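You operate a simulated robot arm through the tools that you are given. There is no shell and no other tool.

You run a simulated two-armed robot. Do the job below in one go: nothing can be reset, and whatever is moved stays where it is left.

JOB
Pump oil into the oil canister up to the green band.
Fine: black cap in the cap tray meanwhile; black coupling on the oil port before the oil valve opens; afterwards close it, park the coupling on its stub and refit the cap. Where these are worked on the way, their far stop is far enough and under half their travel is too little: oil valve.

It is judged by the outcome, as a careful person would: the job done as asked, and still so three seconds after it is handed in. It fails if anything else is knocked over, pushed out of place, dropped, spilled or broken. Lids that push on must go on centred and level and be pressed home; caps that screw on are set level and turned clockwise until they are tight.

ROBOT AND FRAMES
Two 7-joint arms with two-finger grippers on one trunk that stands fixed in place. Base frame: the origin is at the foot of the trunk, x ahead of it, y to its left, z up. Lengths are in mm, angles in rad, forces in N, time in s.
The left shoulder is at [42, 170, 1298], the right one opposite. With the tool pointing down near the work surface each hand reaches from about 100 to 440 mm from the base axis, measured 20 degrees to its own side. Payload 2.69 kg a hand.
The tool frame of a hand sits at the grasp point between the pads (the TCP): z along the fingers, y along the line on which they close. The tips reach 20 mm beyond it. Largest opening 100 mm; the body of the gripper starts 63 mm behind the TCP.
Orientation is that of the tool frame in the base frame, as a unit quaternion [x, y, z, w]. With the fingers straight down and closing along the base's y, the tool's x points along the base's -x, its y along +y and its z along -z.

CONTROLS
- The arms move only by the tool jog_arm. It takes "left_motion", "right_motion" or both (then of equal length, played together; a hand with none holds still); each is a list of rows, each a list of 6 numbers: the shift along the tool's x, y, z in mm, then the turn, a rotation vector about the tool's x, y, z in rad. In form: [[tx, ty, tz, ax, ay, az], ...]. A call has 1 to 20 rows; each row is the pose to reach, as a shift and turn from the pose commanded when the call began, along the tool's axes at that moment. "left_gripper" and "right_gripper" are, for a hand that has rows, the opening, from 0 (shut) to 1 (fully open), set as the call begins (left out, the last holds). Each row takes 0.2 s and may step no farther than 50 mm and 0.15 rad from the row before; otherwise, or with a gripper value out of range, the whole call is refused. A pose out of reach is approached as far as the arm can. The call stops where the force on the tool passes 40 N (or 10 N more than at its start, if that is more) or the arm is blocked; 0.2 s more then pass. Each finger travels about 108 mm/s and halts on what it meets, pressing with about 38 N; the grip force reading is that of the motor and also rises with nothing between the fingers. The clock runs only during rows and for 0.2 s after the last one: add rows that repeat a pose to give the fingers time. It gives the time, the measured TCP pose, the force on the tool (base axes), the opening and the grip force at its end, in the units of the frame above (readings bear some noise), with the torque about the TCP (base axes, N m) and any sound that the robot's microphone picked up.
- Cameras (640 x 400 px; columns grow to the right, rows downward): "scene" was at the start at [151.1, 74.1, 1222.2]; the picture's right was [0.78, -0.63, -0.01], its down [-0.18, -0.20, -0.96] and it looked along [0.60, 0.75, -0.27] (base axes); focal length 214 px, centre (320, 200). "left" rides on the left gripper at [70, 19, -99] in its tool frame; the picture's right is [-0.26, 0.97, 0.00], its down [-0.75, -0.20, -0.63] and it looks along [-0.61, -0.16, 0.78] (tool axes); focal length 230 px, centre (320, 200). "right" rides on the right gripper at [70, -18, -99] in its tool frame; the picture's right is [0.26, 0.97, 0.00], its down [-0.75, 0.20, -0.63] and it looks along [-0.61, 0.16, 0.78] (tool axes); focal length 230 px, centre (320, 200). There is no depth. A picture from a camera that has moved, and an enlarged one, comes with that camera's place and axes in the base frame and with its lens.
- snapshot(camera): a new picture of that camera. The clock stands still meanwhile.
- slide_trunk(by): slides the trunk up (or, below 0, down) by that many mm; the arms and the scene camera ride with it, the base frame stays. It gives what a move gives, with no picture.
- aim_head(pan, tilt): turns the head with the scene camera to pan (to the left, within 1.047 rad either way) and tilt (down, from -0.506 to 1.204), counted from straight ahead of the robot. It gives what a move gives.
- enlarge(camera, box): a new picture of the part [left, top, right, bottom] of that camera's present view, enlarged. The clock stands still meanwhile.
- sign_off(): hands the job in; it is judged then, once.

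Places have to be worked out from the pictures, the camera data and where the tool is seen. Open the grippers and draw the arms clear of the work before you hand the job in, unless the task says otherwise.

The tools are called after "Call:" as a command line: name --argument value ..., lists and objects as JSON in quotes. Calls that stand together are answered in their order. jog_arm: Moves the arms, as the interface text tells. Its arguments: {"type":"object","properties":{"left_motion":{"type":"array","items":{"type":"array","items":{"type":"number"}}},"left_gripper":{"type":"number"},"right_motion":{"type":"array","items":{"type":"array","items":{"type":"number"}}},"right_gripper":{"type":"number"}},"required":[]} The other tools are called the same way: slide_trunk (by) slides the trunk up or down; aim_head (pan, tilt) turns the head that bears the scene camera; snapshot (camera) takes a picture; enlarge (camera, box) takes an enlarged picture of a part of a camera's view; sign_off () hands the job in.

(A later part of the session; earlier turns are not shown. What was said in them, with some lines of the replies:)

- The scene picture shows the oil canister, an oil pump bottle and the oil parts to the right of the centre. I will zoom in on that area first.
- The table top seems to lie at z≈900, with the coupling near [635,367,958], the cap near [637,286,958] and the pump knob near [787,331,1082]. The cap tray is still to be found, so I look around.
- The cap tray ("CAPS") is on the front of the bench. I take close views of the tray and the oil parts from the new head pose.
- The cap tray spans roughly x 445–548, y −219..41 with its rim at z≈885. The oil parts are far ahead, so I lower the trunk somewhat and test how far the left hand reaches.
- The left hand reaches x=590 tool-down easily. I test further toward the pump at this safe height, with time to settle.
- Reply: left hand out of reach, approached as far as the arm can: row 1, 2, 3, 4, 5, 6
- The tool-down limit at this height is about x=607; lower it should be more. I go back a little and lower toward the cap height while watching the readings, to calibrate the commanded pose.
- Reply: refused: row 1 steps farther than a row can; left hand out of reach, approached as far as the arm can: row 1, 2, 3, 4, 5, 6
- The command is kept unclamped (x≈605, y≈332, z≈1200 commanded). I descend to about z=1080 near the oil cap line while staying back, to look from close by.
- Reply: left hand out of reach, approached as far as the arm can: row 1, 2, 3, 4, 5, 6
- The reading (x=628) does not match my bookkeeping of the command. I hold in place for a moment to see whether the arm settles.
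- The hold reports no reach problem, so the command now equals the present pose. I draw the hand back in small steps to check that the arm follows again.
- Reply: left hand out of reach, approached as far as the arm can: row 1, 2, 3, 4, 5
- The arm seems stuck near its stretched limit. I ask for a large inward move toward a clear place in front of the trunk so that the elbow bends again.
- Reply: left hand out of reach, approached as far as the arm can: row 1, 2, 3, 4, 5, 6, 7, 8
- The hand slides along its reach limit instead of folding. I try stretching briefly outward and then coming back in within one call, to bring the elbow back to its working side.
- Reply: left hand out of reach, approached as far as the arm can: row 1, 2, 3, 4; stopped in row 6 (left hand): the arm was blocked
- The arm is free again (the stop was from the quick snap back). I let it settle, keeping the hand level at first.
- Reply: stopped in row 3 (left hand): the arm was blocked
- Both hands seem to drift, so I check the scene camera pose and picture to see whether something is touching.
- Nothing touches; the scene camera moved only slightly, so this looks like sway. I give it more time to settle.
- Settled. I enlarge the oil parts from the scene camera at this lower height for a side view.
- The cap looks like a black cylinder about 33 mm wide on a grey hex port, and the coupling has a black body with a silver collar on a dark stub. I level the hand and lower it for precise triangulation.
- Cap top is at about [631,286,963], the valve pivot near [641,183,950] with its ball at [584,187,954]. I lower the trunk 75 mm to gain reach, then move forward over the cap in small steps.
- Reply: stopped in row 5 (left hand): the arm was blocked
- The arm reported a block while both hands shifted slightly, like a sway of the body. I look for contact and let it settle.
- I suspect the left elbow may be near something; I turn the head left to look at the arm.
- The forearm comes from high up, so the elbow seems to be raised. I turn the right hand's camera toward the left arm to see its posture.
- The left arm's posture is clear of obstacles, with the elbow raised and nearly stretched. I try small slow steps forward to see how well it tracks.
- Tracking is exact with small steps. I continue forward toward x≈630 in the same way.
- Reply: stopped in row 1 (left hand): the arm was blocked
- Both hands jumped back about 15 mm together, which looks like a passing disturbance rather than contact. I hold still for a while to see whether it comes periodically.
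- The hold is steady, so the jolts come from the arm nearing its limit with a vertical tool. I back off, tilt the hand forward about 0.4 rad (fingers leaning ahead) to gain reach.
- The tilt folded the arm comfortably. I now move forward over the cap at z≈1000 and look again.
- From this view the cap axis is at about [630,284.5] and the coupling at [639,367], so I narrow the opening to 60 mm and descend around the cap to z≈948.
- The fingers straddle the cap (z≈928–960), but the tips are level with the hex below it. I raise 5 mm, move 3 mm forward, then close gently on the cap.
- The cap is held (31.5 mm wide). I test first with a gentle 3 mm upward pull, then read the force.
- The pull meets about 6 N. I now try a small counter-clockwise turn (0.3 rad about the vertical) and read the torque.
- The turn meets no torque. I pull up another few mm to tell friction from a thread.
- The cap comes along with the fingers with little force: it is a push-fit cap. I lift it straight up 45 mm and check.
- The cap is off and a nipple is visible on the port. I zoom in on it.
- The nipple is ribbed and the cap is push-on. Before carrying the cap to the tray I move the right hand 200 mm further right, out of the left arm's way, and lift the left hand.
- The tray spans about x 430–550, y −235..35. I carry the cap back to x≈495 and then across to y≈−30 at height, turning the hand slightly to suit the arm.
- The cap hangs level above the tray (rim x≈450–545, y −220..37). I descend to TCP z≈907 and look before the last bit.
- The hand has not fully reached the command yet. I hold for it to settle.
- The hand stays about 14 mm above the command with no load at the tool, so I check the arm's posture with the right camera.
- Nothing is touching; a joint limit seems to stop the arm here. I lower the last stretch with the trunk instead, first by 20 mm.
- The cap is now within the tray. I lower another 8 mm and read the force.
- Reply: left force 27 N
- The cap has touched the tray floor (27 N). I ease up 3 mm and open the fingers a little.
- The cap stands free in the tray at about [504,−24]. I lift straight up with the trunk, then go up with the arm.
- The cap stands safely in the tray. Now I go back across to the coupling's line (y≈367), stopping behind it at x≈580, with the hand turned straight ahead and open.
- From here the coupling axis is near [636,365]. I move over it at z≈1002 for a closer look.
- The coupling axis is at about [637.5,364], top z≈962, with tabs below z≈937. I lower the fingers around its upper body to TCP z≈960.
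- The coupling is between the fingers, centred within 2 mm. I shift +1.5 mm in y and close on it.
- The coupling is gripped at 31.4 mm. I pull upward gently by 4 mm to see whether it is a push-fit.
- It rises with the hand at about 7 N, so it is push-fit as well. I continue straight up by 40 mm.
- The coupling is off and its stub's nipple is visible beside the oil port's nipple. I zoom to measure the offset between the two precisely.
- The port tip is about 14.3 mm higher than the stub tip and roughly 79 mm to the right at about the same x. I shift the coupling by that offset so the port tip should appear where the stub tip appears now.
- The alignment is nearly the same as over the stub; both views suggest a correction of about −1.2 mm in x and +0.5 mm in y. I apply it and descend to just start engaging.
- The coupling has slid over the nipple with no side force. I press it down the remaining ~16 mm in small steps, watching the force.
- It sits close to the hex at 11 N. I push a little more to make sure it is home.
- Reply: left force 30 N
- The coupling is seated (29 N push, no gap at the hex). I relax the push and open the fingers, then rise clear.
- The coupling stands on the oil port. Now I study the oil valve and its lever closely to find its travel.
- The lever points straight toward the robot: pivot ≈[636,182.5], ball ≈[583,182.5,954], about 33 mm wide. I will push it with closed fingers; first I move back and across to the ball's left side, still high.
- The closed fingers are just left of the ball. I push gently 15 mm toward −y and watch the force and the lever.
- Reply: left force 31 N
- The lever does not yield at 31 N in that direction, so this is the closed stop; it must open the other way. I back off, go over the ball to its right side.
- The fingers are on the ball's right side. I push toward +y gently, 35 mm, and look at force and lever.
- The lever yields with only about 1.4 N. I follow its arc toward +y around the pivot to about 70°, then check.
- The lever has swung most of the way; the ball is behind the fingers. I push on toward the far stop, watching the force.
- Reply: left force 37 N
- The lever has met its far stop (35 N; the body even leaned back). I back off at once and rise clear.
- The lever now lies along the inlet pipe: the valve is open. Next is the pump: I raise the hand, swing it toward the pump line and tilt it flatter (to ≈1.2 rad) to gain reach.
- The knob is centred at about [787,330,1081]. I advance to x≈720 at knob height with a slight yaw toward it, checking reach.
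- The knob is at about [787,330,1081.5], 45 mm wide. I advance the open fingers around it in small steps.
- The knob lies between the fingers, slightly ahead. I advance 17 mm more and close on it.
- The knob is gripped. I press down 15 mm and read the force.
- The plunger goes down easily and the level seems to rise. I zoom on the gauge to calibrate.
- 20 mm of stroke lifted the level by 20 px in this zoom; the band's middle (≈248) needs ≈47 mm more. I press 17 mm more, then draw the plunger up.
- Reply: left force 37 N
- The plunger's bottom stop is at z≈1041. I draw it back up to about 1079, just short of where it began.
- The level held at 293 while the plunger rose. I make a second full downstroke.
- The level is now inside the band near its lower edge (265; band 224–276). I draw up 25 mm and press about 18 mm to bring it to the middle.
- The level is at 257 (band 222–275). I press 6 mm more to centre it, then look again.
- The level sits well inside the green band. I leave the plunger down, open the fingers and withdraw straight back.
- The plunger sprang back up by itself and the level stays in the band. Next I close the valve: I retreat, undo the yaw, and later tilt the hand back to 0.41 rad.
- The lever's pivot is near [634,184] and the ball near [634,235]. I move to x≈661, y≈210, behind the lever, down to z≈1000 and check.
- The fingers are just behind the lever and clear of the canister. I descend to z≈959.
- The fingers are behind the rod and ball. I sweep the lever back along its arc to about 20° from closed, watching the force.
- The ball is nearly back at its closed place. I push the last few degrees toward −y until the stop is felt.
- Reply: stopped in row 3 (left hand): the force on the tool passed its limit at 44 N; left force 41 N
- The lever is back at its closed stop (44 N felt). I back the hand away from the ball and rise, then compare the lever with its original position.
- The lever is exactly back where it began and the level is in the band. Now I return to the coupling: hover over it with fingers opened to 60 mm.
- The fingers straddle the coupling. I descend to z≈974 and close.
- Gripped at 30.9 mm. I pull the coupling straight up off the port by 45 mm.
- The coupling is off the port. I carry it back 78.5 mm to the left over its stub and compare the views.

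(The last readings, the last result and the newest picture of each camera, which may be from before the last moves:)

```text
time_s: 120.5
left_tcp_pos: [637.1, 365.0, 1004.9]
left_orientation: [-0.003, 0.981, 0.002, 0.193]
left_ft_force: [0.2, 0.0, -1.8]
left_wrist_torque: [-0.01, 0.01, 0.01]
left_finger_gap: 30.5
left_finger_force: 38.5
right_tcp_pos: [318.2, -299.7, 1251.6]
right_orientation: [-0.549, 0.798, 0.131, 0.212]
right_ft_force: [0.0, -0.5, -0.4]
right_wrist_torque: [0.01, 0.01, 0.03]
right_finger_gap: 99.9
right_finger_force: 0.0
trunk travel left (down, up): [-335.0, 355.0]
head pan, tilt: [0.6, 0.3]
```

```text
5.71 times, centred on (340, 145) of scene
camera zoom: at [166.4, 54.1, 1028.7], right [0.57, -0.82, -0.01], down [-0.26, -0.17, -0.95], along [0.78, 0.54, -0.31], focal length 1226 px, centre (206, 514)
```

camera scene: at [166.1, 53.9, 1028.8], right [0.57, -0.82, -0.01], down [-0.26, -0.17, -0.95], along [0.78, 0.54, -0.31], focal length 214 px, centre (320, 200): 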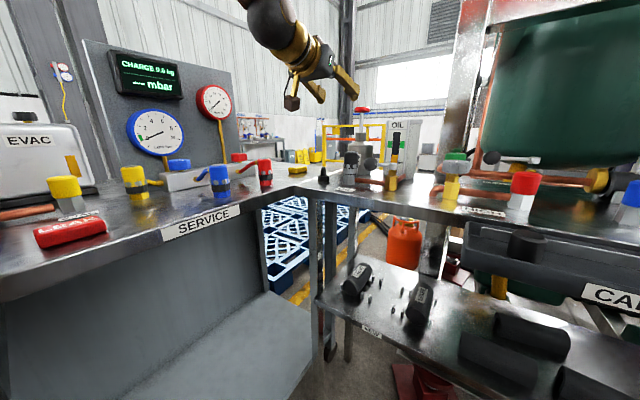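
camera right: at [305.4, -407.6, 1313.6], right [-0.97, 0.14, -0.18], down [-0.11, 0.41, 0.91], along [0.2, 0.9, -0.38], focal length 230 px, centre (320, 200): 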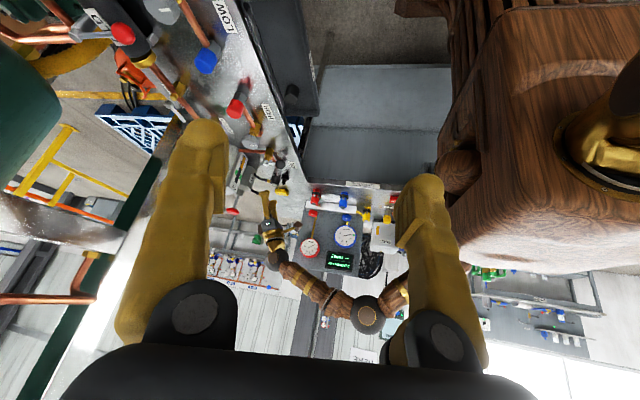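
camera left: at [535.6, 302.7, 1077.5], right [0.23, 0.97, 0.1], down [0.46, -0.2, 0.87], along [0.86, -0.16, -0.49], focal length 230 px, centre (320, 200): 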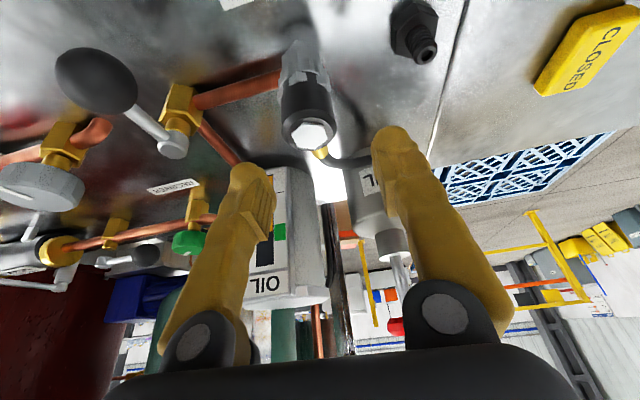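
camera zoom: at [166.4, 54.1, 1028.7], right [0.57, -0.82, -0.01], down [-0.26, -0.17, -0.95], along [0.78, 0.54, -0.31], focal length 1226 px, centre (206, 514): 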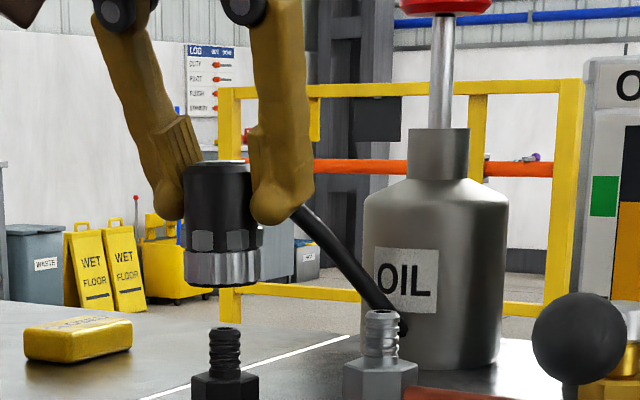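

The coupling hangs nearly over the stub; I correct by about +0.7 mm in x and +0.8 mm in y and lower it over the stub's nipple.

Call:
jog_arm --left_motion '[[-0.6, 0.8, 0.3, 0, 0, 0], [3.5, 0.8, 10, 0, 0, 0], [7, 0.8, 18.6, 0, 0, 0], [10.4, 0.8, 27.1, 0, 0, 0], [10.4, 0.8, 27.1, 0, 0, 0]]'

Call:
enlarge --camera "scene" --box '[290, 110, 390, 180]'

```text
time_s: 121.7
left_tcp_pos: [639.0, 365.8, 975.5]
left_orientation: [-0.003, 0.981, 0.002, 0.193]
left_ft_force: [0.5, -0.1, -0.8]
left_wrist_torque: [0.01, 0.01, 0.0]
left_finger_gap: 30.7
left_finger_force: 37.9
right_tcp_pos: [317.7, -299.9, 1252.7]
right_orientation: [-0.548, 0.799, 0.13, 0.213]
right_ft_force: [1.3, -0.2, -0.1]
right_wrist_torque: [0.0, 0.0, -0.01]
right_finger_gap: 99.9
right_finger_force: 0.1
trunk travel left (down, up): [-335.0, 355.0]
head pan, tilt: [0.6, 0.3]
```

```text
5.71 times, centred on (340, 145) of scene
camera zoom: at [166.2, 54.1, 1028.7], right [0.57, -0.82, -0.01], down [-0.26, -0.17, -0.95], along [0.78, 0.54, -0.31], focal length 1226 px, centre (206, 514)
```

zoom: 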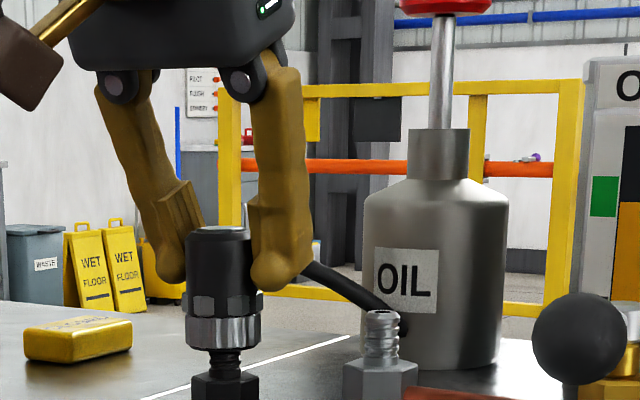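

It has slid over the nipple without side force. I press it down the remaining ~14 mm until seated.

Call:
jog_arm --left_motion '[[1.5, 0, 3.7, 0, 0, 0], [3, 0, 7.4, 0, 0, 0], [4.6, 0, 11.1, 0, 0, 0], [5.7, 0, 13.9, 0, 0, 0], [6.8, 0, 16.6, 0, 0, 0], [6.8, 0, 16.6, 0, 0, 0]]'

Call:
enlarge --camera "scene" --box '[290, 110, 390, 180]'

```text
time_s: 123.1
left_tcp_pos: [638.5, 365.7, 961.7]
left_orientation: [-0.002, 0.981, 0.003, 0.196]
left_ft_force: [0.4, 1.7, 15.6]
left_wrist_torque: [0.17, 0.27, -0.06]
left_finger_gap: 30.7
left_finger_force: 38.2
right_tcp_pos: [315.5, -299.5, 1252.7]
right_orientation: [-0.548, 0.799, 0.129, 0.213]
right_ft_force: [0.0, 0.5, -0.5]
right_wrist_torque: [0.03, 0.0, 0.01]
right_finger_gap: 100.1
right_finger_force: 0.0
trunk travel left (down, up): [-335.0, 355.0]
head pan, tilt: [0.6, 0.3]
```

```text
5.71 times, centred on (340, 145) of scene
camera zoom: at [164.9, 53.5, 1029.2], right [0.57, -0.82, -0.01], down [-0.26, -0.17, -0.95], along [0.78, 0.54, -0.31], focal length 1226 px, centre (206, 514)
```

zoom: 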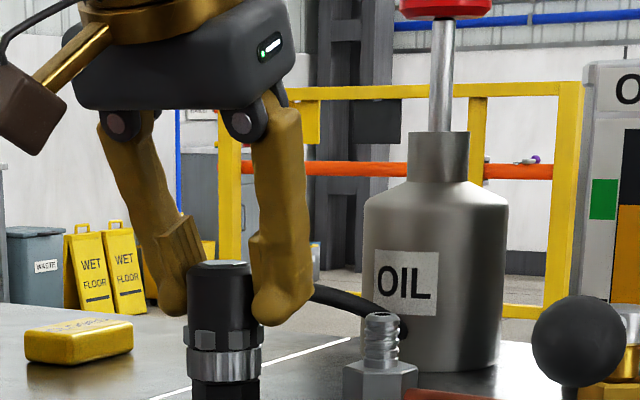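

It reads 15.6 N at the expected seat height. I push a bit more to be sure, then relax and release.

Call:
jog_arm --left_motion '[[0.8, 0, 1.8, 0, 0, 0], [1.3, 0, 3.2, 0, 0, 0], [1.3, 0, 3.2, 0, 0, 0]]'

Call:
jog_arm --left_motion '[[-1, 0, -2.4, 0, 0, 0], [-2, 0, -4.6, 0, 0, 0]]'

Call:
jog_arm --left_motion '[[0, 0, 0, 0, 0, 0], [0, 0, 0, 0, 0, 0], [0, 0, 0, 0, 0, 0], [-4, 0, -9, 0, 0, 0], [-12, 0, -28, 0, 0, 0], [-20, 0, -48, 0, 0, 0], [-30, 0, -72, 0, 0, 0], [-38, 0, -92, 0, 0, 0], [-38, 0, -92, 0, 0, 0], [-38, 0, -92, 0, 0, 0]]' --left_gripper 0.6

Call:
enlarge --camera "scene" --box '[290, 90, 430, 190]'

Call:
snapshot --camera "left"

```text
time_s: 123.9
left_tcp_pos: [640.8, 364.0, 959.6]
left_orientation: [-0.002, 0.98, 0.003, 0.199]
left_ft_force: [9.0, 3.6, 28.3]
left_wrist_torque: [0.05, 0.05, -0.01]
left_finger_gap: 30.5
left_finger_force: 37.6
right_tcp_pos: [316.2, -301.8, 1252.1]
right_orientation: [-0.548, 0.798, 0.131, 0.212]
right_ft_force: [0.4, 0.3, -0.1]
right_wrist_torque: [-0.03, 0.02, 0.0]
right_finger_gap: 100.2
right_finger_force: 0.1
trunk travel left (down, up): [-335.0, 355.0]
head pan, tilt: [0.6, 0.3]
```

```text
time_s: 124.5
left_tcp_pos: [640.0, 364.7, 959.3]
left_orientation: [-0.003, 0.981, 0.002, 0.192]
left_ft_force: [13.7, -2.0, 8.1]
left_wrist_torque: [-0.07, -0.67, -0.03]
left_finger_gap: 30.3
left_finger_force: 37.7
right_tcp_pos: [318.8, -301.3, 1250.2]
right_orientation: [-0.548, 0.799, 0.131, 0.211]
right_ft_force: [0.5, -0.3, 1.0]
right_wrist_torque: [0.01, -0.01, 0.02]
right_finger_gap: 100.0
right_finger_force: 0.2
trunk travel left (down, up): [-335.0, 355.0]
head pan, tilt: [0.6, 0.3]
```

```text
time_s: 126.7
left_tcp_pos: [637.9, 366.1, 1061.2]
left_orientation: [-0.003, 0.981, 0.003, 0.193]
left_ft_force: [-0.2, 1.2, 0.1]
left_wrist_torque: [-0.01, 0.0, 0.01]
left_finger_gap: 60.0
left_finger_force: 0.1
right_tcp_pos: [318.3, -299.1, 1251.9]
right_orientation: [-0.549, 0.797, 0.132, 0.213]
right_ft_force: [-0.5, 0.0, -0.2]
right_wrist_torque: [-0.03, -0.02, 0.01]
right_finger_gap: 100.0
right_finger_force: 0.0
trunk travel left (down, up): [-335.0, 355.0]
head pan, tilt: [0.6, 0.3]
```

```text
4.00 times, centred on (360, 140) of scene
camera zoom: at [166.1, 54.0, 1028.8], right [0.57, -0.82, -0.01], down [-0.26, -0.17, -0.95], along [0.78, 0.54, -0.31], focal length 858 px, centre (160, 440)
```

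zoom: 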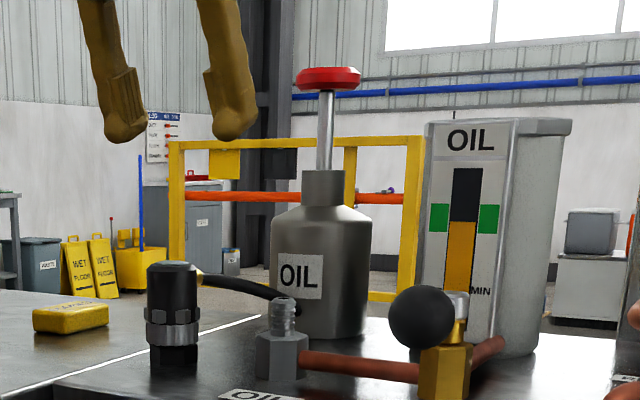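

```text
taken
camera left: at [536.5, 382.5, 1126.1], right [0.23, 0.97, 0.1], down [0.46, -0.2, 0.87], along [0.86, -0.16, -0.49], focal length 230 px, centre (320, 200)
```

left: 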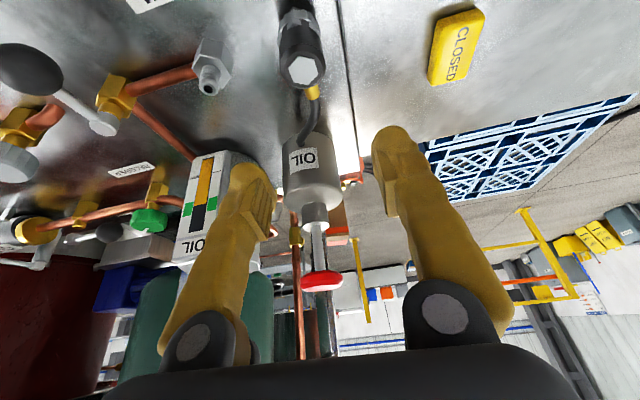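

The coupling is parked on its stub. Now I go for the cap: back and across to above the tray at [504,−24], as on the way out.

Call:
jog_arm --left_motion '[[29, 0, -17.4, 0, 0, 0], [58, 0, -34.7, 0, 0, 0], [87, 0, -52, 0, 0, 0], [116.4, 0, -69.4, 0, 0, 0], [116.4, -39, -69.4, 0.011, 0, 0.028], [116.4, -78, -69.4, 0.023, 0, 0.055], [116.4, -117, -69.4, 0.034, 0, 0.083], [116.4, -156, -69.4, 0.046, 0, 0.111], [116.4, -195, -69.4, 0.057, 0, 0.139], [116.4, -234, -69.4, 0.068, 0, 0.166], [116.4, -273, -69.4, 0.08, 0, 0.194], [116.4, -312, -69.4, 0.091, 0, 0.222], [116.4, -351, -69.4, 0.103, 0, 0.25], [116.4, -390.5, -69.4, 0.114, 0, 0.278], [116.4, -390.5, -69.4, 0.114, 0, 0.278], [116.4, -390.5, -69.4, 0.114, 0, 0.278]]'

Call:
snapshot --camera "left"

```text
time_s: 130.1
left_tcp_pos: [506.8, -26.4, 1078.0]
left_orientation: [0.145, 0.971, -0.026, 0.191]
left_ft_force: [0.0, -0.2, -0.5]
left_wrist_torque: [0.01, 0.0, -0.02]
left_finger_gap: 59.9
left_finger_force: 0.0
right_tcp_pos: [317.9, -300.2, 1251.7]
right_orientation: [-0.549, 0.798, 0.131, 0.212]
right_ft_force: [-0.1, 0.5, 0.2]
right_wrist_torque: [0.0, -0.02, 0.0]
right_finger_gap: 100.2
right_finger_force: 0.0
trunk travel left (down, up): [-335.0, 355.0]
head pan, tilt: [0.6, 0.3]
```

```text
taken
camera left: at [414.0, 19.5, 1142.8], right [0.51, 0.85, 0.1], down [0.38, -0.33, 0.87], along [0.77, -0.4, -0.49], focal length 230 px, centre (320, 200)
```

left: 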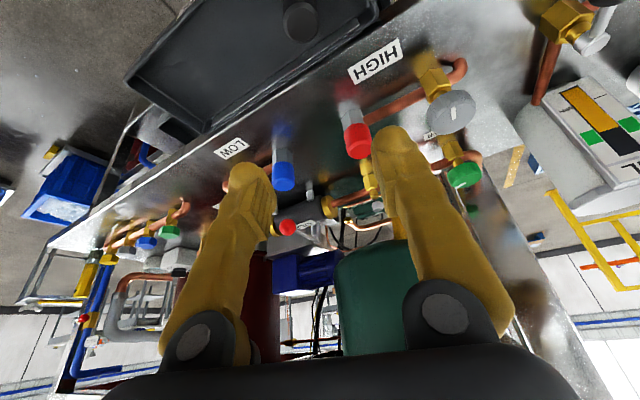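

The cap is seen at about [503.5,−24.5], as left. I lower the trunk 100 mm, then close in.

Call:
slide_trunk --by -100

Call:
snapshot --camera "left"

Call:
aim_head --pan 0.1 --tilt 0.4

Call:
snapshot --camera "scene"

```text
time_s: 131.4
left_tcp_pos: [505.3, -25.8, 978.0]
left_orientation: [0.144, 0.971, -0.026, 0.191]
left_ft_force: [-0.1, 0.4, 0.1]
left_wrist_torque: [0.0, 0.01, -0.02]
left_finger_gap: 59.9
left_finger_force: 0.1
right_tcp_pos: [316.2, -300.8, 1152.8]
right_orientation: [-0.548, 0.798, 0.129, 0.215]
right_ft_force: [0.6, 0.2, 0.8]
right_wrist_torque: [0.02, 0.05, 0.02]
right_finger_gap: 100.1
right_finger_force: 0.1
trunk travel left (down, up): [-235.0, 455.0]
head pan, tilt: [0.6, 0.3]
```

```text
taken
camera left: at [413.9, 20.1, 1043.1], right [0.51, 0.85, 0.1], down [0.38, -0.33, 0.87], along [0.77, -0.4, -0.49], focal length 230 px, centre (320, 200)
```

left: 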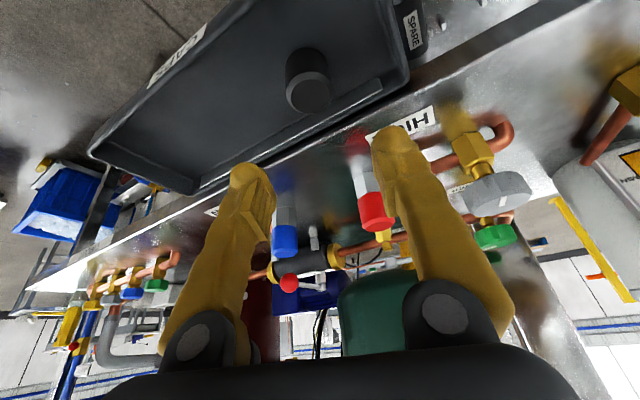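

```text
time_s: 132.3
left_tcp_pos: [506.7, -25.9, 978.1]
left_orientation: [0.144, 0.971, -0.026, 0.19]
left_ft_force: [0.2, 0.1, -0.7]
left_wrist_torque: [0.03, -0.02, -0.03]
left_finger_gap: 59.9
left_finger_force: 0.1
right_tcp_pos: [316.4, -301.0, 1151.2]
right_orientation: [-0.549, 0.798, 0.129, 0.213]
right_ft_force: [0.5, -0.7, -0.2]
right_wrist_torque: [-0.01, 0.0, -0.01]
right_finger_gap: 99.8
right_finger_force: 0.0
trunk travel left (down, up): [-235.0, 455.0]
head pan, tilt: [0.099, 0.4]
```

```text
taken
camera scene: at [179.4, 10.5, 919.3], right [0.1, -0.99, 0.0], down [-0.4, -0.04, -0.91], along [0.91, 0.09, -0.4], focal length 214 px, centre (320, 200)
```

scene: 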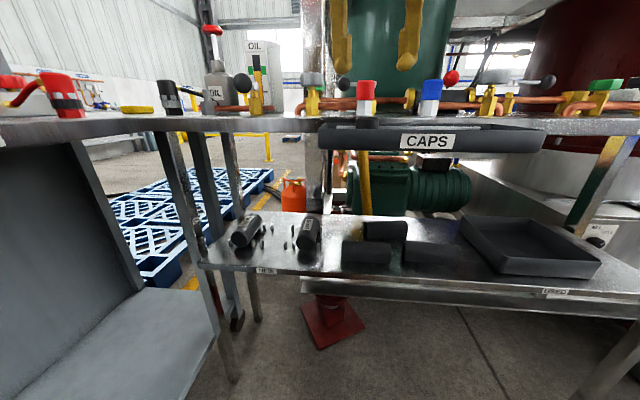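

I descend toward the cap to z≈925 with the opening at 50 mm, then check.

Call:
jog_arm --left_motion '[[7, 0, 16, 0, 0, 0], [14, 0, 32, 0, 0, 0], [21.5, 0, 48.5, 0, 0, 0], [21.5, 0, 48.5, 0, 0, 0], [21.5, 0, 48.5, 0, 0, 0]]' --left_gripper 0.5

Call:
snapshot --camera "left"

```text
time_s: 133.5
left_tcp_pos: [505.8, -24.7, 922.1]
left_orientation: [0.145, 0.971, -0.026, 0.191]
left_ft_force: [-0.9, -0.6, 0.2]
left_wrist_torque: [0.01, -0.02, 0.01]
left_finger_gap: 50.3
left_finger_force: 0.1
right_tcp_pos: [316.9, -300.6, 1153.2]
right_orientation: [-0.549, 0.798, 0.13, 0.213]
right_ft_force: [-0.2, 0.1, -0.7]
right_wrist_torque: [-0.01, 0.01, 0.02]
right_finger_gap: 100.0
right_finger_force: 0.1
trunk travel left (down, up): [-235.0, 455.0]
head pan, tilt: [0.099, 0.4]
```

```text
taken
camera left: at [412.7, 20.9, 988.2], right [0.51, 0.85, 0.1], down [0.38, -0.33, 0.87], along [0.77, -0.4, -0.49], focal length 230 px, centre (320, 200)
```

left: 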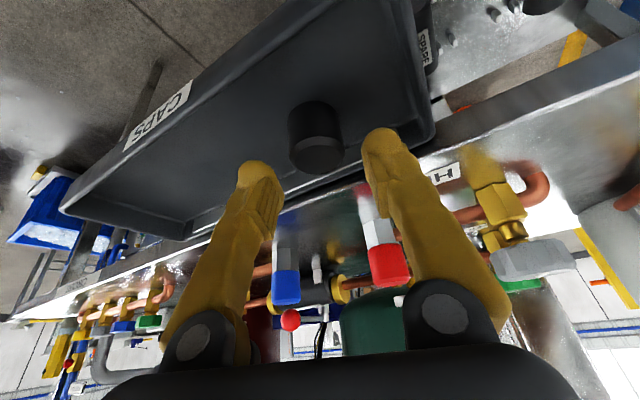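

The cap is between the fingers. I go down the last 25 mm and close on it.

Call:
jog_arm --left_motion '[[4, 0, 8, 0, 0, 0], [8, 0, 16, 0, 0, 0], [11.2, 0, 22.5, 0, 0, 0], [11.2, 0, 22.5, 0, 0, 0]]'

Call:
jog_arm --left_motion '[[0, 0, 0, 0, 0, 0], [0, 0, 0, 0, 0, 0], [0, 0, 0, 0, 0, 0], [0, 0, 0, 0, 0, 0]]' --left_gripper 0

Call:
snapshot --camera "left"

```text
time_s: 134.5
left_tcp_pos: [504.8, -23.4, 902.0]
left_orientation: [0.143, 0.971, -0.028, 0.192]
left_ft_force: [0.0, 0.5, -0.1]
left_wrist_torque: [0.0, 0.0, 0.01]
left_finger_gap: 50.1
left_finger_force: 0.2
right_tcp_pos: [317.1, -300.6, 1153.5]
right_orientation: [-0.548, 0.798, 0.128, 0.214]
right_ft_force: [0.1, 0.5, 0.3]
right_wrist_torque: [-0.02, -0.01, 0.0]
right_finger_gap: 99.9
right_finger_force: 0.0
trunk travel left (down, up): [-235.0, 455.0]
head pan, tilt: [0.099, 0.4]
```

```text
time_s: 135.5
left_tcp_pos: [505.3, -24.6, 899.9]
left_orientation: [0.143, 0.971, -0.028, 0.192]
left_ft_force: [0.3, -1.9, 7.4]
left_wrist_torque: [0.03, -0.05, -0.07]
left_finger_gap: 31.3
left_finger_force: 38.1
right_tcp_pos: [316.7, -299.4, 1152.6]
right_orientation: [-0.548, 0.798, 0.13, 0.214]
right_ft_force: [0.9, -0.4, -0.1]
right_wrist_torque: [-0.01, 0.0, 0.0]
right_finger_gap: 100.1
right_finger_force: 0.0
trunk travel left (down, up): [-235.0, 455.0]
head pan, tilt: [0.099, 0.4]
```

```text
taken
camera left: at [412.4, 22.4, 965.7], right [0.51, 0.86, 0.1], down [0.38, -0.32, 0.87], along [0.78, -0.4, -0.49], focal length 230 px, centre (320, 200)
```

left: 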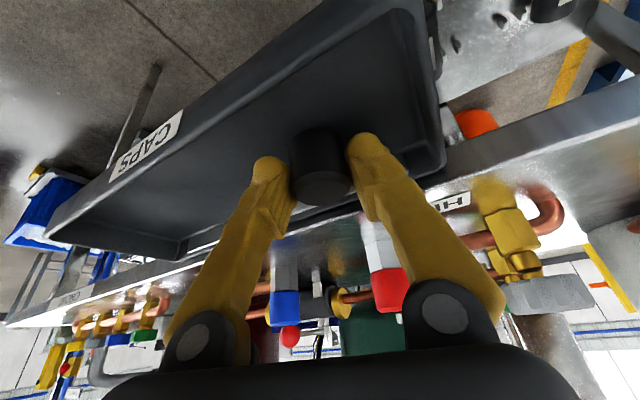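

The cap is gripped. I lift straight up with the trunk by 100 mm and check it.

Call:
slide_trunk --by 100

Call:
snapshot --camera "left"

Call:
enlarge --camera "scene" --box '[300, 0, 540, 160]'

```text
time_s: 136.9
left_tcp_pos: [505.5, -23.7, 999.0]
left_orientation: [0.142, 0.971, -0.028, 0.192]
left_ft_force: [1.1, 0.1, -0.3]
left_wrist_torque: [0.04, 0.0, 0.01]
left_finger_gap: 31.4
left_finger_force: 37.4
right_tcp_pos: [317.5, -299.6, 1251.3]
right_orientation: [-0.549, 0.798, 0.13, 0.213]
right_ft_force: [0.1, 0.1, -0.5]
right_wrist_torque: [0.02, 0.03, 0.01]
right_finger_gap: 99.9
right_finger_force: 0.1
trunk travel left (down, up): [-335.0, 355.0]
head pan, tilt: [0.099, 0.4]
```

```text
taken
camera left: at [412.4, 22.3, 1065.2], right [0.51, 0.86, 0.1], down [0.38, -0.32, 0.87], along [0.77, -0.4, -0.49], focal length 230 px, centre (320, 200)
```

left: 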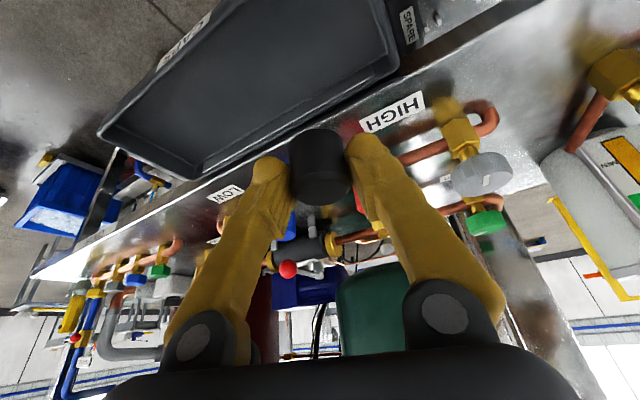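

```text
2.50 times, centred on (420, 80) of scene
camera zoom: at [181.2, 10.4, 1019.1], right [0.1, -0.99, 0.0], down [-0.4, -0.04, -0.91], along [0.91, 0.09, -0.4], focal length 536 px, centre (70, 500)
```

zoom: 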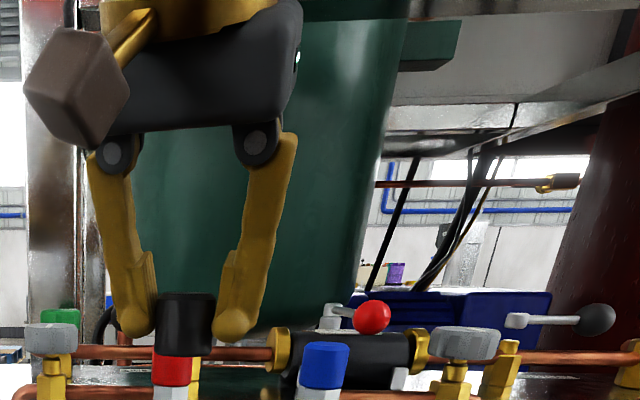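

The cap hangs level. I carry it up, across and forward to above the oil port at about [631,286], z≈1064.

Call:
jog_arm --left_motion '[[-12.4, 0, -30.1, 0, 0, 0], [-24.8, 0, -60.2, 0, 0, 0], [-14.5, 37.1, -64.4, -0.014, 0, -0.035], [-4.2, 74.2, -68.7, -0.029, 0, -0.07], [6, 111.4, -72.9, -0.043, 0, -0.104], [16.3, 148.5, -77.1, -0.057, 0, -0.139], [26.6, 185.6, -81.3, -0.071, 0, -0.174], [36.9, 222.8, -85.6, -0.086, 0, -0.209], [47.1, 259.9, -89.8, -0.1, 0, -0.243], [57.4, 297, -94, -0.114, 0, -0.278], [29.5, 306, -82.5, -0.114, 0, -0.278], [1.5, 315, -71, -0.114, 0, -0.278], [-26.5, 324, -59.5, -0.114, 0, -0.278], [-54.4, 333.1, -48, -0.114, 0, -0.278], [-54.4, 333.1, -48, -0.114, 0, -0.278], [-54.4, 333.1, -48, -0.114, 0, -0.278]]'

Call:
aim_head --pan 0.6 --tilt 0.3

Call:
snapshot --camera "left"

Call:
enlarge --camera "scene" --box '[300, 90, 440, 190]'

```text
time_s: 140.3
left_tcp_pos: [631.1, 288.1, 1065.2]
left_orientation: [-0.003, 0.981, 0.002, 0.194]
left_ft_force: [0.6, -0.5, -0.2]
left_wrist_torque: [0.0, 0.0, -0.03]
left_finger_gap: 31.3
left_finger_force: 38.0
right_tcp_pos: [317.8, -300.8, 1251.6]
right_orientation: [-0.548, 0.798, 0.13, 0.213]
right_ft_force: [-0.5, -0.3, 0.4]
right_wrist_torque: [0.01, 0.0, 0.0]
right_finger_gap: 100.0
right_finger_force: 0.0
trunk travel left (down, up): [-335.0, 355.0]
head pan, tilt: [0.099, 0.4]
```

```text
time_s: 141.2
left_tcp_pos: [631.5, 286.8, 1065.9]
left_orientation: [-0.002, 0.981, 0.002, 0.193]
left_ft_force: [0.0, -0.1, -0.6]
left_wrist_torque: [-0.01, 0.03, -0.02]
left_finger_gap: 31.4
left_finger_force: 37.5
right_tcp_pos: [318.2, -300.0, 1252.1]
right_orientation: [-0.548, 0.799, 0.13, 0.212]
right_ft_force: [-0.3, -0.4, -0.9]
right_wrist_torque: [0.01, -0.02, 0.0]
right_finger_gap: 100.0
right_finger_force: 0.0
trunk travel left (down, up): [-335.0, 355.0]
head pan, tilt: [0.6, 0.3]
```

```text
taken
camera left: at [528.9, 303.9, 1130.7], right [0.23, 0.97, 0.1], down [0.46, -0.2, 0.87], along [0.86, -0.16, -0.49], focal length 230 px, centre (320, 200)
```

left: 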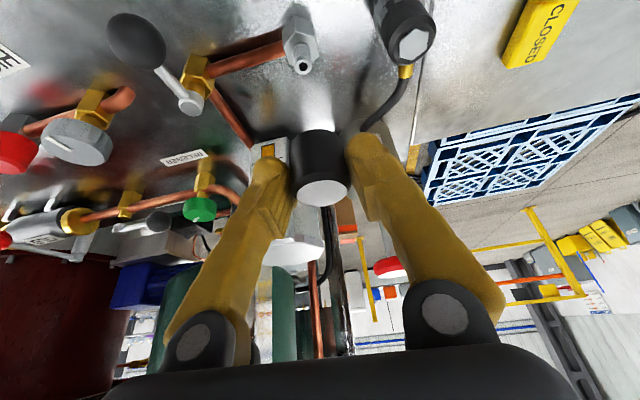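

```text
4.00 times, centred on (370, 140) of scene
camera zoom: at [166.2, 54.0, 1028.7], right [0.56, -0.83, -0.01], down [-0.26, -0.17, -0.95], along [0.78, 0.54, -0.31], focal length 858 px, centre (120, 440)
```

zoom: 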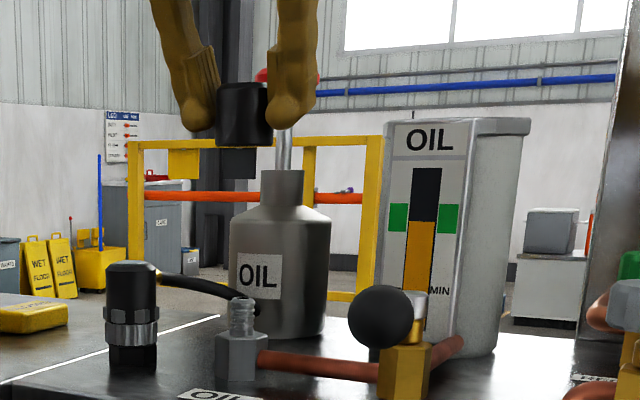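

Cap and nipple are roughly aligned. I descend until the cap's rim is about 10 mm above the nipple tip and compare closely.

Call:
jog_arm --left_motion '[[9, -1, 22, 0, 0, 0], [18, -1.5, 44, 0, 0, 0], [24, -1.5, 58, 0, 0, 0], [28.9, -1.5, 70.3, 0, 0, 0], [28.9, -1.5, 70.3, 0, 0, 0], [28.9, -1.5, 70.3, 0, 0, 0]]'

Call:
enlarge --camera "left" --box '[240, 50, 400, 220]'

Call:
enlarge --camera "scene" --box '[320, 120, 390, 180]'

```text
time_s: 142.6
left_tcp_pos: [631.6, 285.5, 989.6]
left_orientation: [-0.003, 0.981, 0.002, 0.194]
left_ft_force: [0.4, -0.3, 0.1]
left_wrist_torque: [0.01, -0.01, 0.02]
left_finger_gap: 31.4
left_finger_force: 38.3
right_tcp_pos: [318.0, -299.8, 1251.4]
right_orientation: [-0.548, 0.799, 0.13, 0.212]
right_ft_force: [0.4, 0.7, -0.7]
right_wrist_torque: [-0.04, -0.02, 0.0]
right_finger_gap: 99.9
right_finger_force: 0.0
trunk travel left (down, up): [-335.0, 355.0]
head pan, tilt: [0.6, 0.3]
```

```text
2.35 times, centred on (320, 135) of left
camera zoom: at [529.1, 301.6, 1055.0], right [0.23, 0.97, 0.1], down [0.46, -0.2, 0.87], along [0.86, -0.16, -0.49], focal length 541 px, centre (320, 353)
```

zoom: 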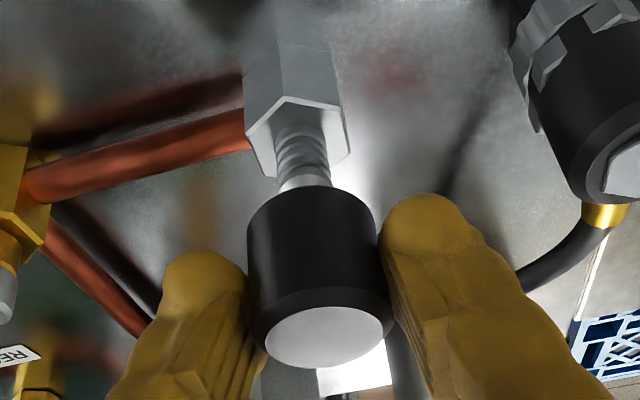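

```text
6.67 times, centred on (355, 150) of scene
camera zoom: at [166.3, 54.1, 1028.7], right [0.57, -0.82, -0.01], down [-0.26, -0.17, -0.95], along [0.78, 0.54, -0.31], focal length 1430 px, centre (87, 533)
```

zoom: 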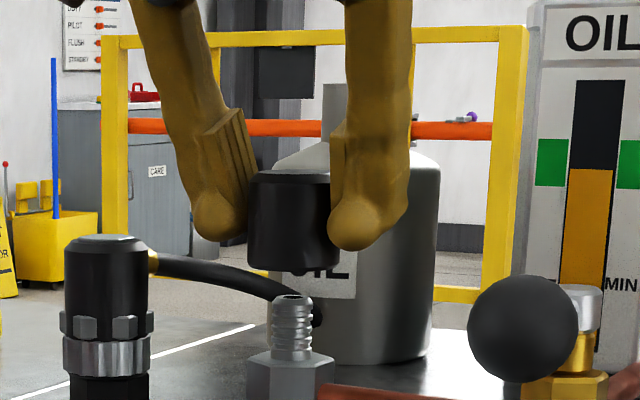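

Both views agree within about 1 mm; I shift −0.7 mm in x and +0.4 mm in y and lower the cap over the nipple.

Call:
jog_arm --left_motion '[[0.65, 0.4, -0.3, 0, 0, 0], [3.3, 0.4, 6.2, 0, 0, 0], [6, 0.4, 12.7, 0, 0, 0], [8, 0.4, 17.3, 0, 0, 0], [8, 0.4, 17.3, 0, 0, 0]]'

Call:
enlarge --camera "scene" --box '[320, 120, 390, 180]'

```text
time_s: 143.8
left_tcp_pos: [631.9, 283.4, 969.6]
left_orientation: [-0.003, 0.981, 0.002, 0.193]
left_ft_force: [0.3, 0.0, -1.3]
left_wrist_torque: [-0.02, -0.03, -0.04]
left_finger_gap: 31.7
left_finger_force: 38.1
right_tcp_pos: [318.6, -299.5, 1251.3]
right_orientation: [-0.549, 0.798, 0.131, 0.212]
right_ft_force: [0.6, -0.3, 0.5]
right_wrist_torque: [-0.01, 0.01, -0.01]
right_finger_gap: 100.0
right_finger_force: 0.0
trunk travel left (down, up): [-335.0, 355.0]
head pan, tilt: [0.6, 0.3]
```

```text
6.67 times, centred on (355, 150) of scene
camera zoom: at [166.2, 54.1, 1028.7], right [0.57, -0.82, -0.01], down [-0.26, -0.17, -0.95], along [0.78, 0.54, -0.31], focal length 1430 px, centre (87, 533)
```

zoom: 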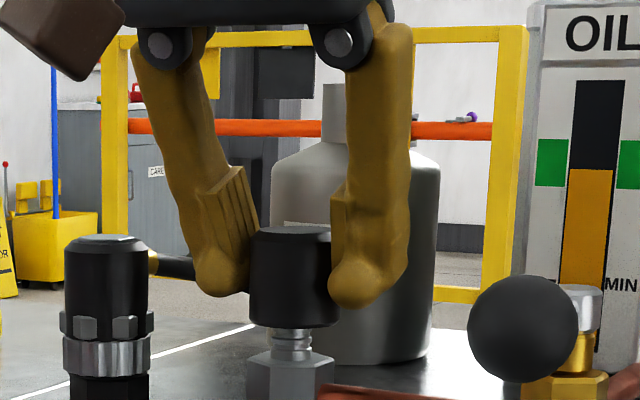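

The cap has passed over the nipple tip freely. I press it down the remaining ~12 mm with small steps.

Call:
jog_arm --left_motion '[[1.5, 0, 3.7, 0, 0, 0], [3, 0, 7.4, 0, 0, 0], [4.2, 0, 10.2, 0, 0, 0], [5.3, 0, 12.9, 0, 0, 0], [5.3, 0, 12.9, 0, 0, 0]]'

Call:
enlarge --camera "scene" --box '[320, 120, 390, 180]'

```text
time_s: 145.0
left_tcp_pos: [631.0, 284.6, 955.9]
left_orientation: [-0.003, 0.981, 0.003, 0.194]
left_ft_force: [-2.2, 0.6, 3.6]
left_wrist_torque: [0.06, -0.01, -0.01]
left_finger_gap: 31.5
left_finger_force: 38.4
right_tcp_pos: [317.4, -299.7, 1251.5]
right_orientation: [-0.549, 0.798, 0.13, 0.212]
right_ft_force: [-0.2, -0.7, -0.9]
right_wrist_torque: [-0.01, 0.01, -0.01]
right_finger_gap: 100.1
right_finger_force: 0.1
trunk travel left (down, up): [-335.0, 355.0]
head pan, tilt: [0.6, 0.3]
```

```text
6.67 times, centred on (355, 150) of scene
camera zoom: at [165.7, 53.9, 1028.9], right [0.57, -0.82, -0.01], down [-0.26, -0.17, -0.95], along [0.78, 0.54, -0.31], focal length 1430 px, centre (87, 533)
```

zoom: 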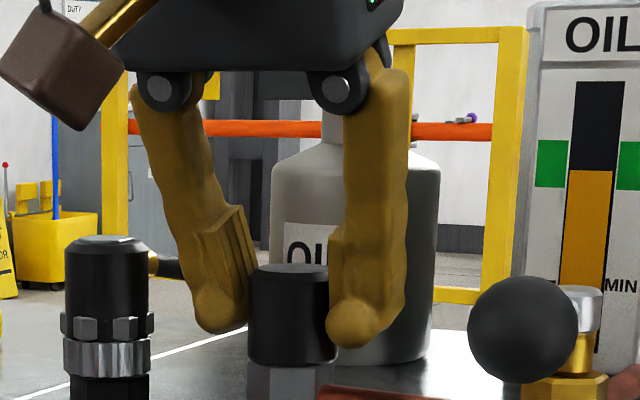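

The cap is at the hex with 3.6 N. I press further to seat it firmly.

Call:
jog_arm --left_motion '[[0.8, 0, 1.8, 0, 0, 0], [1.5, 0, 3.7, 0, 0, 0], [2.1, 0, 5.1, 0, 0, 0], [2.1, 0, 5.1, 0, 0, 0]]'

Call:
enlarge --camera "scene" --box '[320, 120, 390, 180]'

Call:
enlarge --camera "left" --box '[240, 50, 400, 220]'

```text
time_s: 146.0
left_tcp_pos: [631.0, 284.2, 955.9]
left_orientation: [-0.002, 0.98, 0.003, 0.198]
left_ft_force: [0.7, 4.9, 30.5]
left_wrist_torque: [0.1, 0.06, -0.05]
left_finger_gap: 31.3
left_finger_force: 38.4
right_tcp_pos: [315.5, -300.7, 1252.6]
right_orientation: [-0.549, 0.798, 0.131, 0.213]
right_ft_force: [0.5, 0.7, 0.4]
right_wrist_torque: [0.02, 0.02, 0.01]
right_finger_gap: 100.1
right_finger_force: 0.2
trunk travel left (down, up): [-335.0, 355.0]
head pan, tilt: [0.6, 0.3]
```

```text
6.67 times, centred on (355, 150) of scene
camera zoom: at [163.8, 53.4, 1029.4], right [0.57, -0.82, -0.01], down [-0.26, -0.17, -0.95], along [0.78, 0.54, -0.31], focal length 1430 px, centre (87, 533)
```

zoom: 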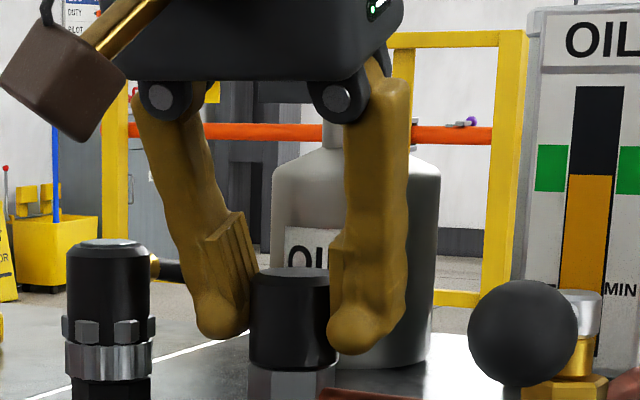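

```text
2.35 times, centred on (320, 135) of left
camera zoom: at [528.2, 300.4, 1019.8], right [0.23, 0.97, 0.1], down [0.45, -0.2, 0.87], along [0.86, -0.15, -0.48], focal length 541 px, centre (320, 353)
```

zoom: 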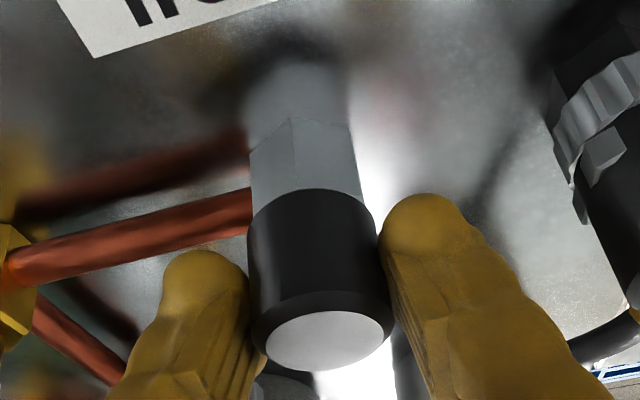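

The cap is home: 30 N push with no further travel and no gap at the hex, level in both views. I relax the push, open, and rise clear.

Call:
jog_arm --left_motion '[[-1, 0, -2.5, 0, 0, 0], [-1.8, 0, -4.5, 0, 0, 0]]'

Call:
jog_arm --left_motion '[[0, 0, 0, 0, 0, 0], [0, 0, 0, 0, 0, 0], [0, 0, 0, 0, 0, 0], [-4, 0, -9, 0, 0, 0], [-12, 0, -28, 0, 0, 0], [-20, 0, -48, 0, 0, 0], [-30, 0, -72, 0, 0, 0], [-38, 0, -92, 0, 0, 0], [-38, 0, -92, 0, 0, 0]]' --left_gripper 0.6

Call:
enlarge --camera "scene" --box '[300, 90, 440, 190]'

Call:
snapshot --camera "left"

```text
time_s: 146.6
left_tcp_pos: [629.8, 283.5, 955.6]
left_orientation: [-0.004, 0.981, 0.003, 0.193]
left_ft_force: [7.0, 1.3, 13.9]
left_wrist_torque: [0.05, -0.42, -0.02]
left_finger_gap: 31.3
left_finger_force: 38.0
right_tcp_pos: [318.5, -300.0, 1251.1]
right_orientation: [-0.548, 0.798, 0.13, 0.212]
right_ft_force: [1.2, 0.4, -0.2]
right_wrist_torque: [0.02, -0.01, 0.01]
right_finger_gap: 100.1
right_finger_force: 0.1
trunk travel left (down, up): [-335.0, 355.0]
head pan, tilt: [0.6, 0.3]
```

```text
time_s: 148.6
left_tcp_pos: [632.0, 282.6, 1055.8]
left_orientation: [-0.003, 0.981, 0.002, 0.193]
left_ft_force: [0.3, 0.2, -0.9]
left_wrist_torque: [0.01, 0.0, 0.01]
left_finger_gap: 60.2
left_finger_force: 0.0
right_tcp_pos: [317.7, -300.3, 1251.2]
right_orientation: [-0.548, 0.798, 0.131, 0.212]
right_ft_force: [0.1, 1.1, 0.4]
right_wrist_torque: [-0.02, 0.01, -0.02]
right_finger_gap: 100.2
right_finger_force: 0.1
trunk travel left (down, up): [-335.0, 355.0]
head pan, tilt: [0.6, 0.3]
```

```text
4.00 times, centred on (370, 140) of scene
camera zoom: at [166.3, 54.1, 1028.7], right [0.57, -0.82, -0.01], down [-0.26, -0.17, -0.95], along [0.78, 0.54, -0.31], focal length 858 px, centre (120, 440)
```

zoom: 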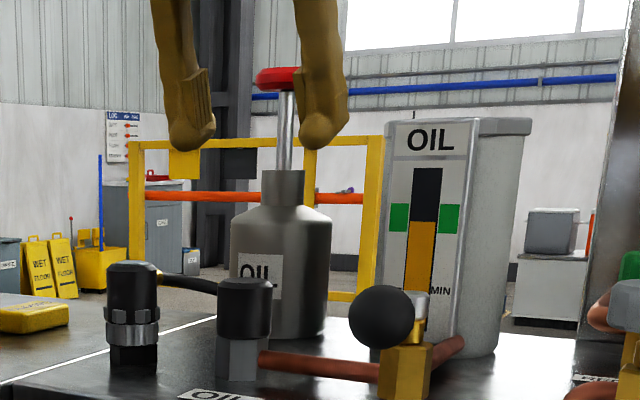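

```text
taken
camera left: at [530.3, 299.0, 1120.1], right [0.23, 0.97, 0.1], down [0.46, -0.2, 0.87], along [0.86, -0.16, -0.49], focal length 230 px, centre (320, 200)
```

left: 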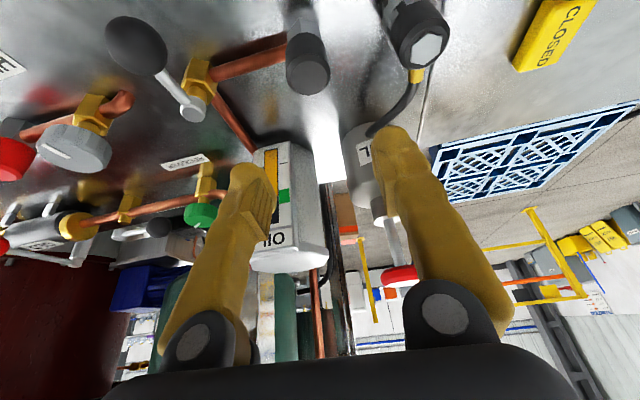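

Cap, coupling, valve and level all look right. I open the gripper fully and draw the left arm back clear of the work, then take a final close look.

Call:
jog_arm --left_motion '[[10, 0, -40, 0, 0, 0], [45, 10, -60, 0, 0, 0], [80, 20, -80, 0, 0, 0], [115, 30, -100, 0, 0, 0], [145, 40, -118, 0, 0, 0], [162, 50, -131, 0, 0, 0], [162, 50, -131, 0, 0, 0], [162, 50, -131, 0, 0, 0]]' --left_gripper 1

Call:
enlarge --camera "scene" --box '[310, 110, 420, 190]'

Call:
snapshot --camera "scene"

Call:
snapshot --camera "left"

```text
time_s: 150.4
left_tcp_pos: [429.5, 332.4, 1106.5]
left_orientation: [-0.002, 0.983, 0.002, 0.184]
left_ft_force: [-0.2, -0.3, -0.5]
left_wrist_torque: [-0.03, 0.0, 0.0]
left_finger_gap: 100.0
left_finger_force: 0.1
right_tcp_pos: [316.5, -300.1, 1250.6]
right_orientation: [-0.548, 0.799, 0.129, 0.212]
right_ft_force: [0.3, 1.0, -0.1]
right_wrist_torque: [-0.04, -0.04, -0.05]
right_finger_gap: 99.9
right_finger_force: 0.0
trunk travel left (down, up): [-335.0, 355.0]
head pan, tilt: [0.6, 0.3]
```

```text
5.00 times, centred on (365, 150) of scene
camera zoom: at [165.9, 54.4, 1028.8], right [0.57, -0.82, -0.01], down [-0.26, -0.17, -0.95], along [0.78, 0.54, -0.31], focal length 1072 px, centre (95, 450)
```

zoom: 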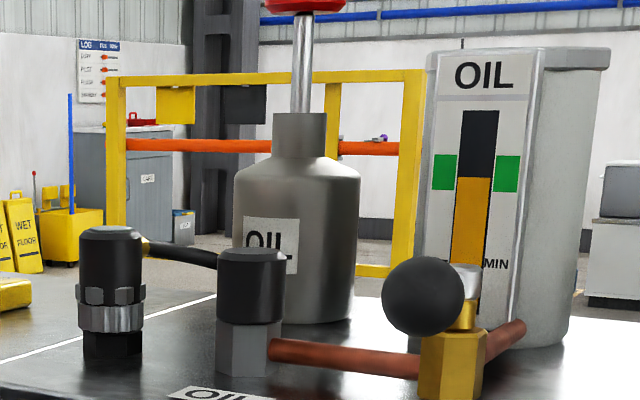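

```text
taken
camera scene: at [165.9, 54.4, 1028.8], right [0.57, -0.82, -0.01], down [-0.26, -0.17, -0.95], along [0.78, 0.54, -0.31], focal length 214 px, centre (320, 200)
```

scene: 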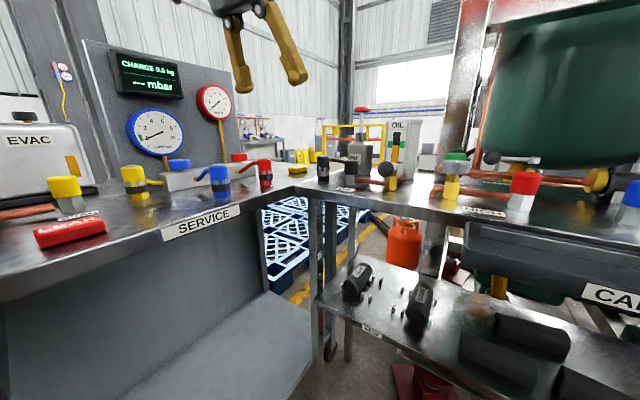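

```text
taken
camera left: at [328.5, 349.2, 1173.0], right [0.23, 0.97, 0.1], down [0.47, -0.2, 0.86], along [0.85, -0.16, -0.5], focal length 230 px, centre (320, 200)
```

left: 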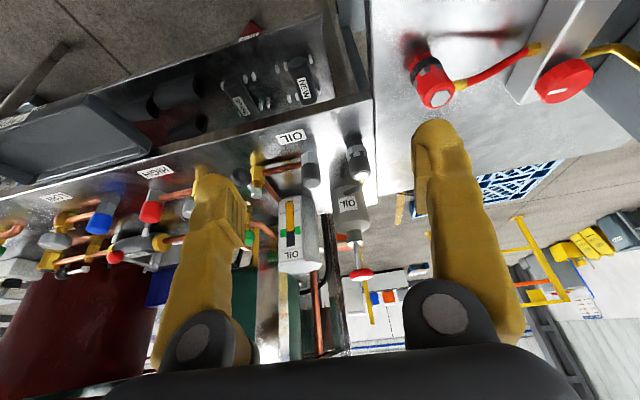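

The final view shows the level inside the green band, the lever back at closed, the coupling on its stub and the cap seated level on the port. Both grippers are open and clear of the work, so I hand the job in.

Call:
sign_off

```text
The job is handed in.
```

The oil canister is filled to inside the green band, a little below its middle, and I have handed the job in.

- **Cap:** it waited in the cap tray during the work. It is now back on the oil port, pressed home and level. It turned out to be a push-on cap, so I pressed it down and did not screw it.
- **Coupling:** it was seated on the oil port before the valve opened. Afterwards I pressed it back onto its stub.
- **Oil valve:** I opened it to its far stop for pumping, then pushed it back until it met the closed stop. In the last picture the lever sits where it began.
- **Pump:** two downstrokes and a short third brought the level up. The plunger sprang back up by itself when I let go.

While turning the valve I first pushed the lever against its closed stop at about 31 N. Closing it later touched the 44 N force limit. Nothing moved out of place or fell, as far as the pictures show. Both grippers are open and both arms are clear of the work.
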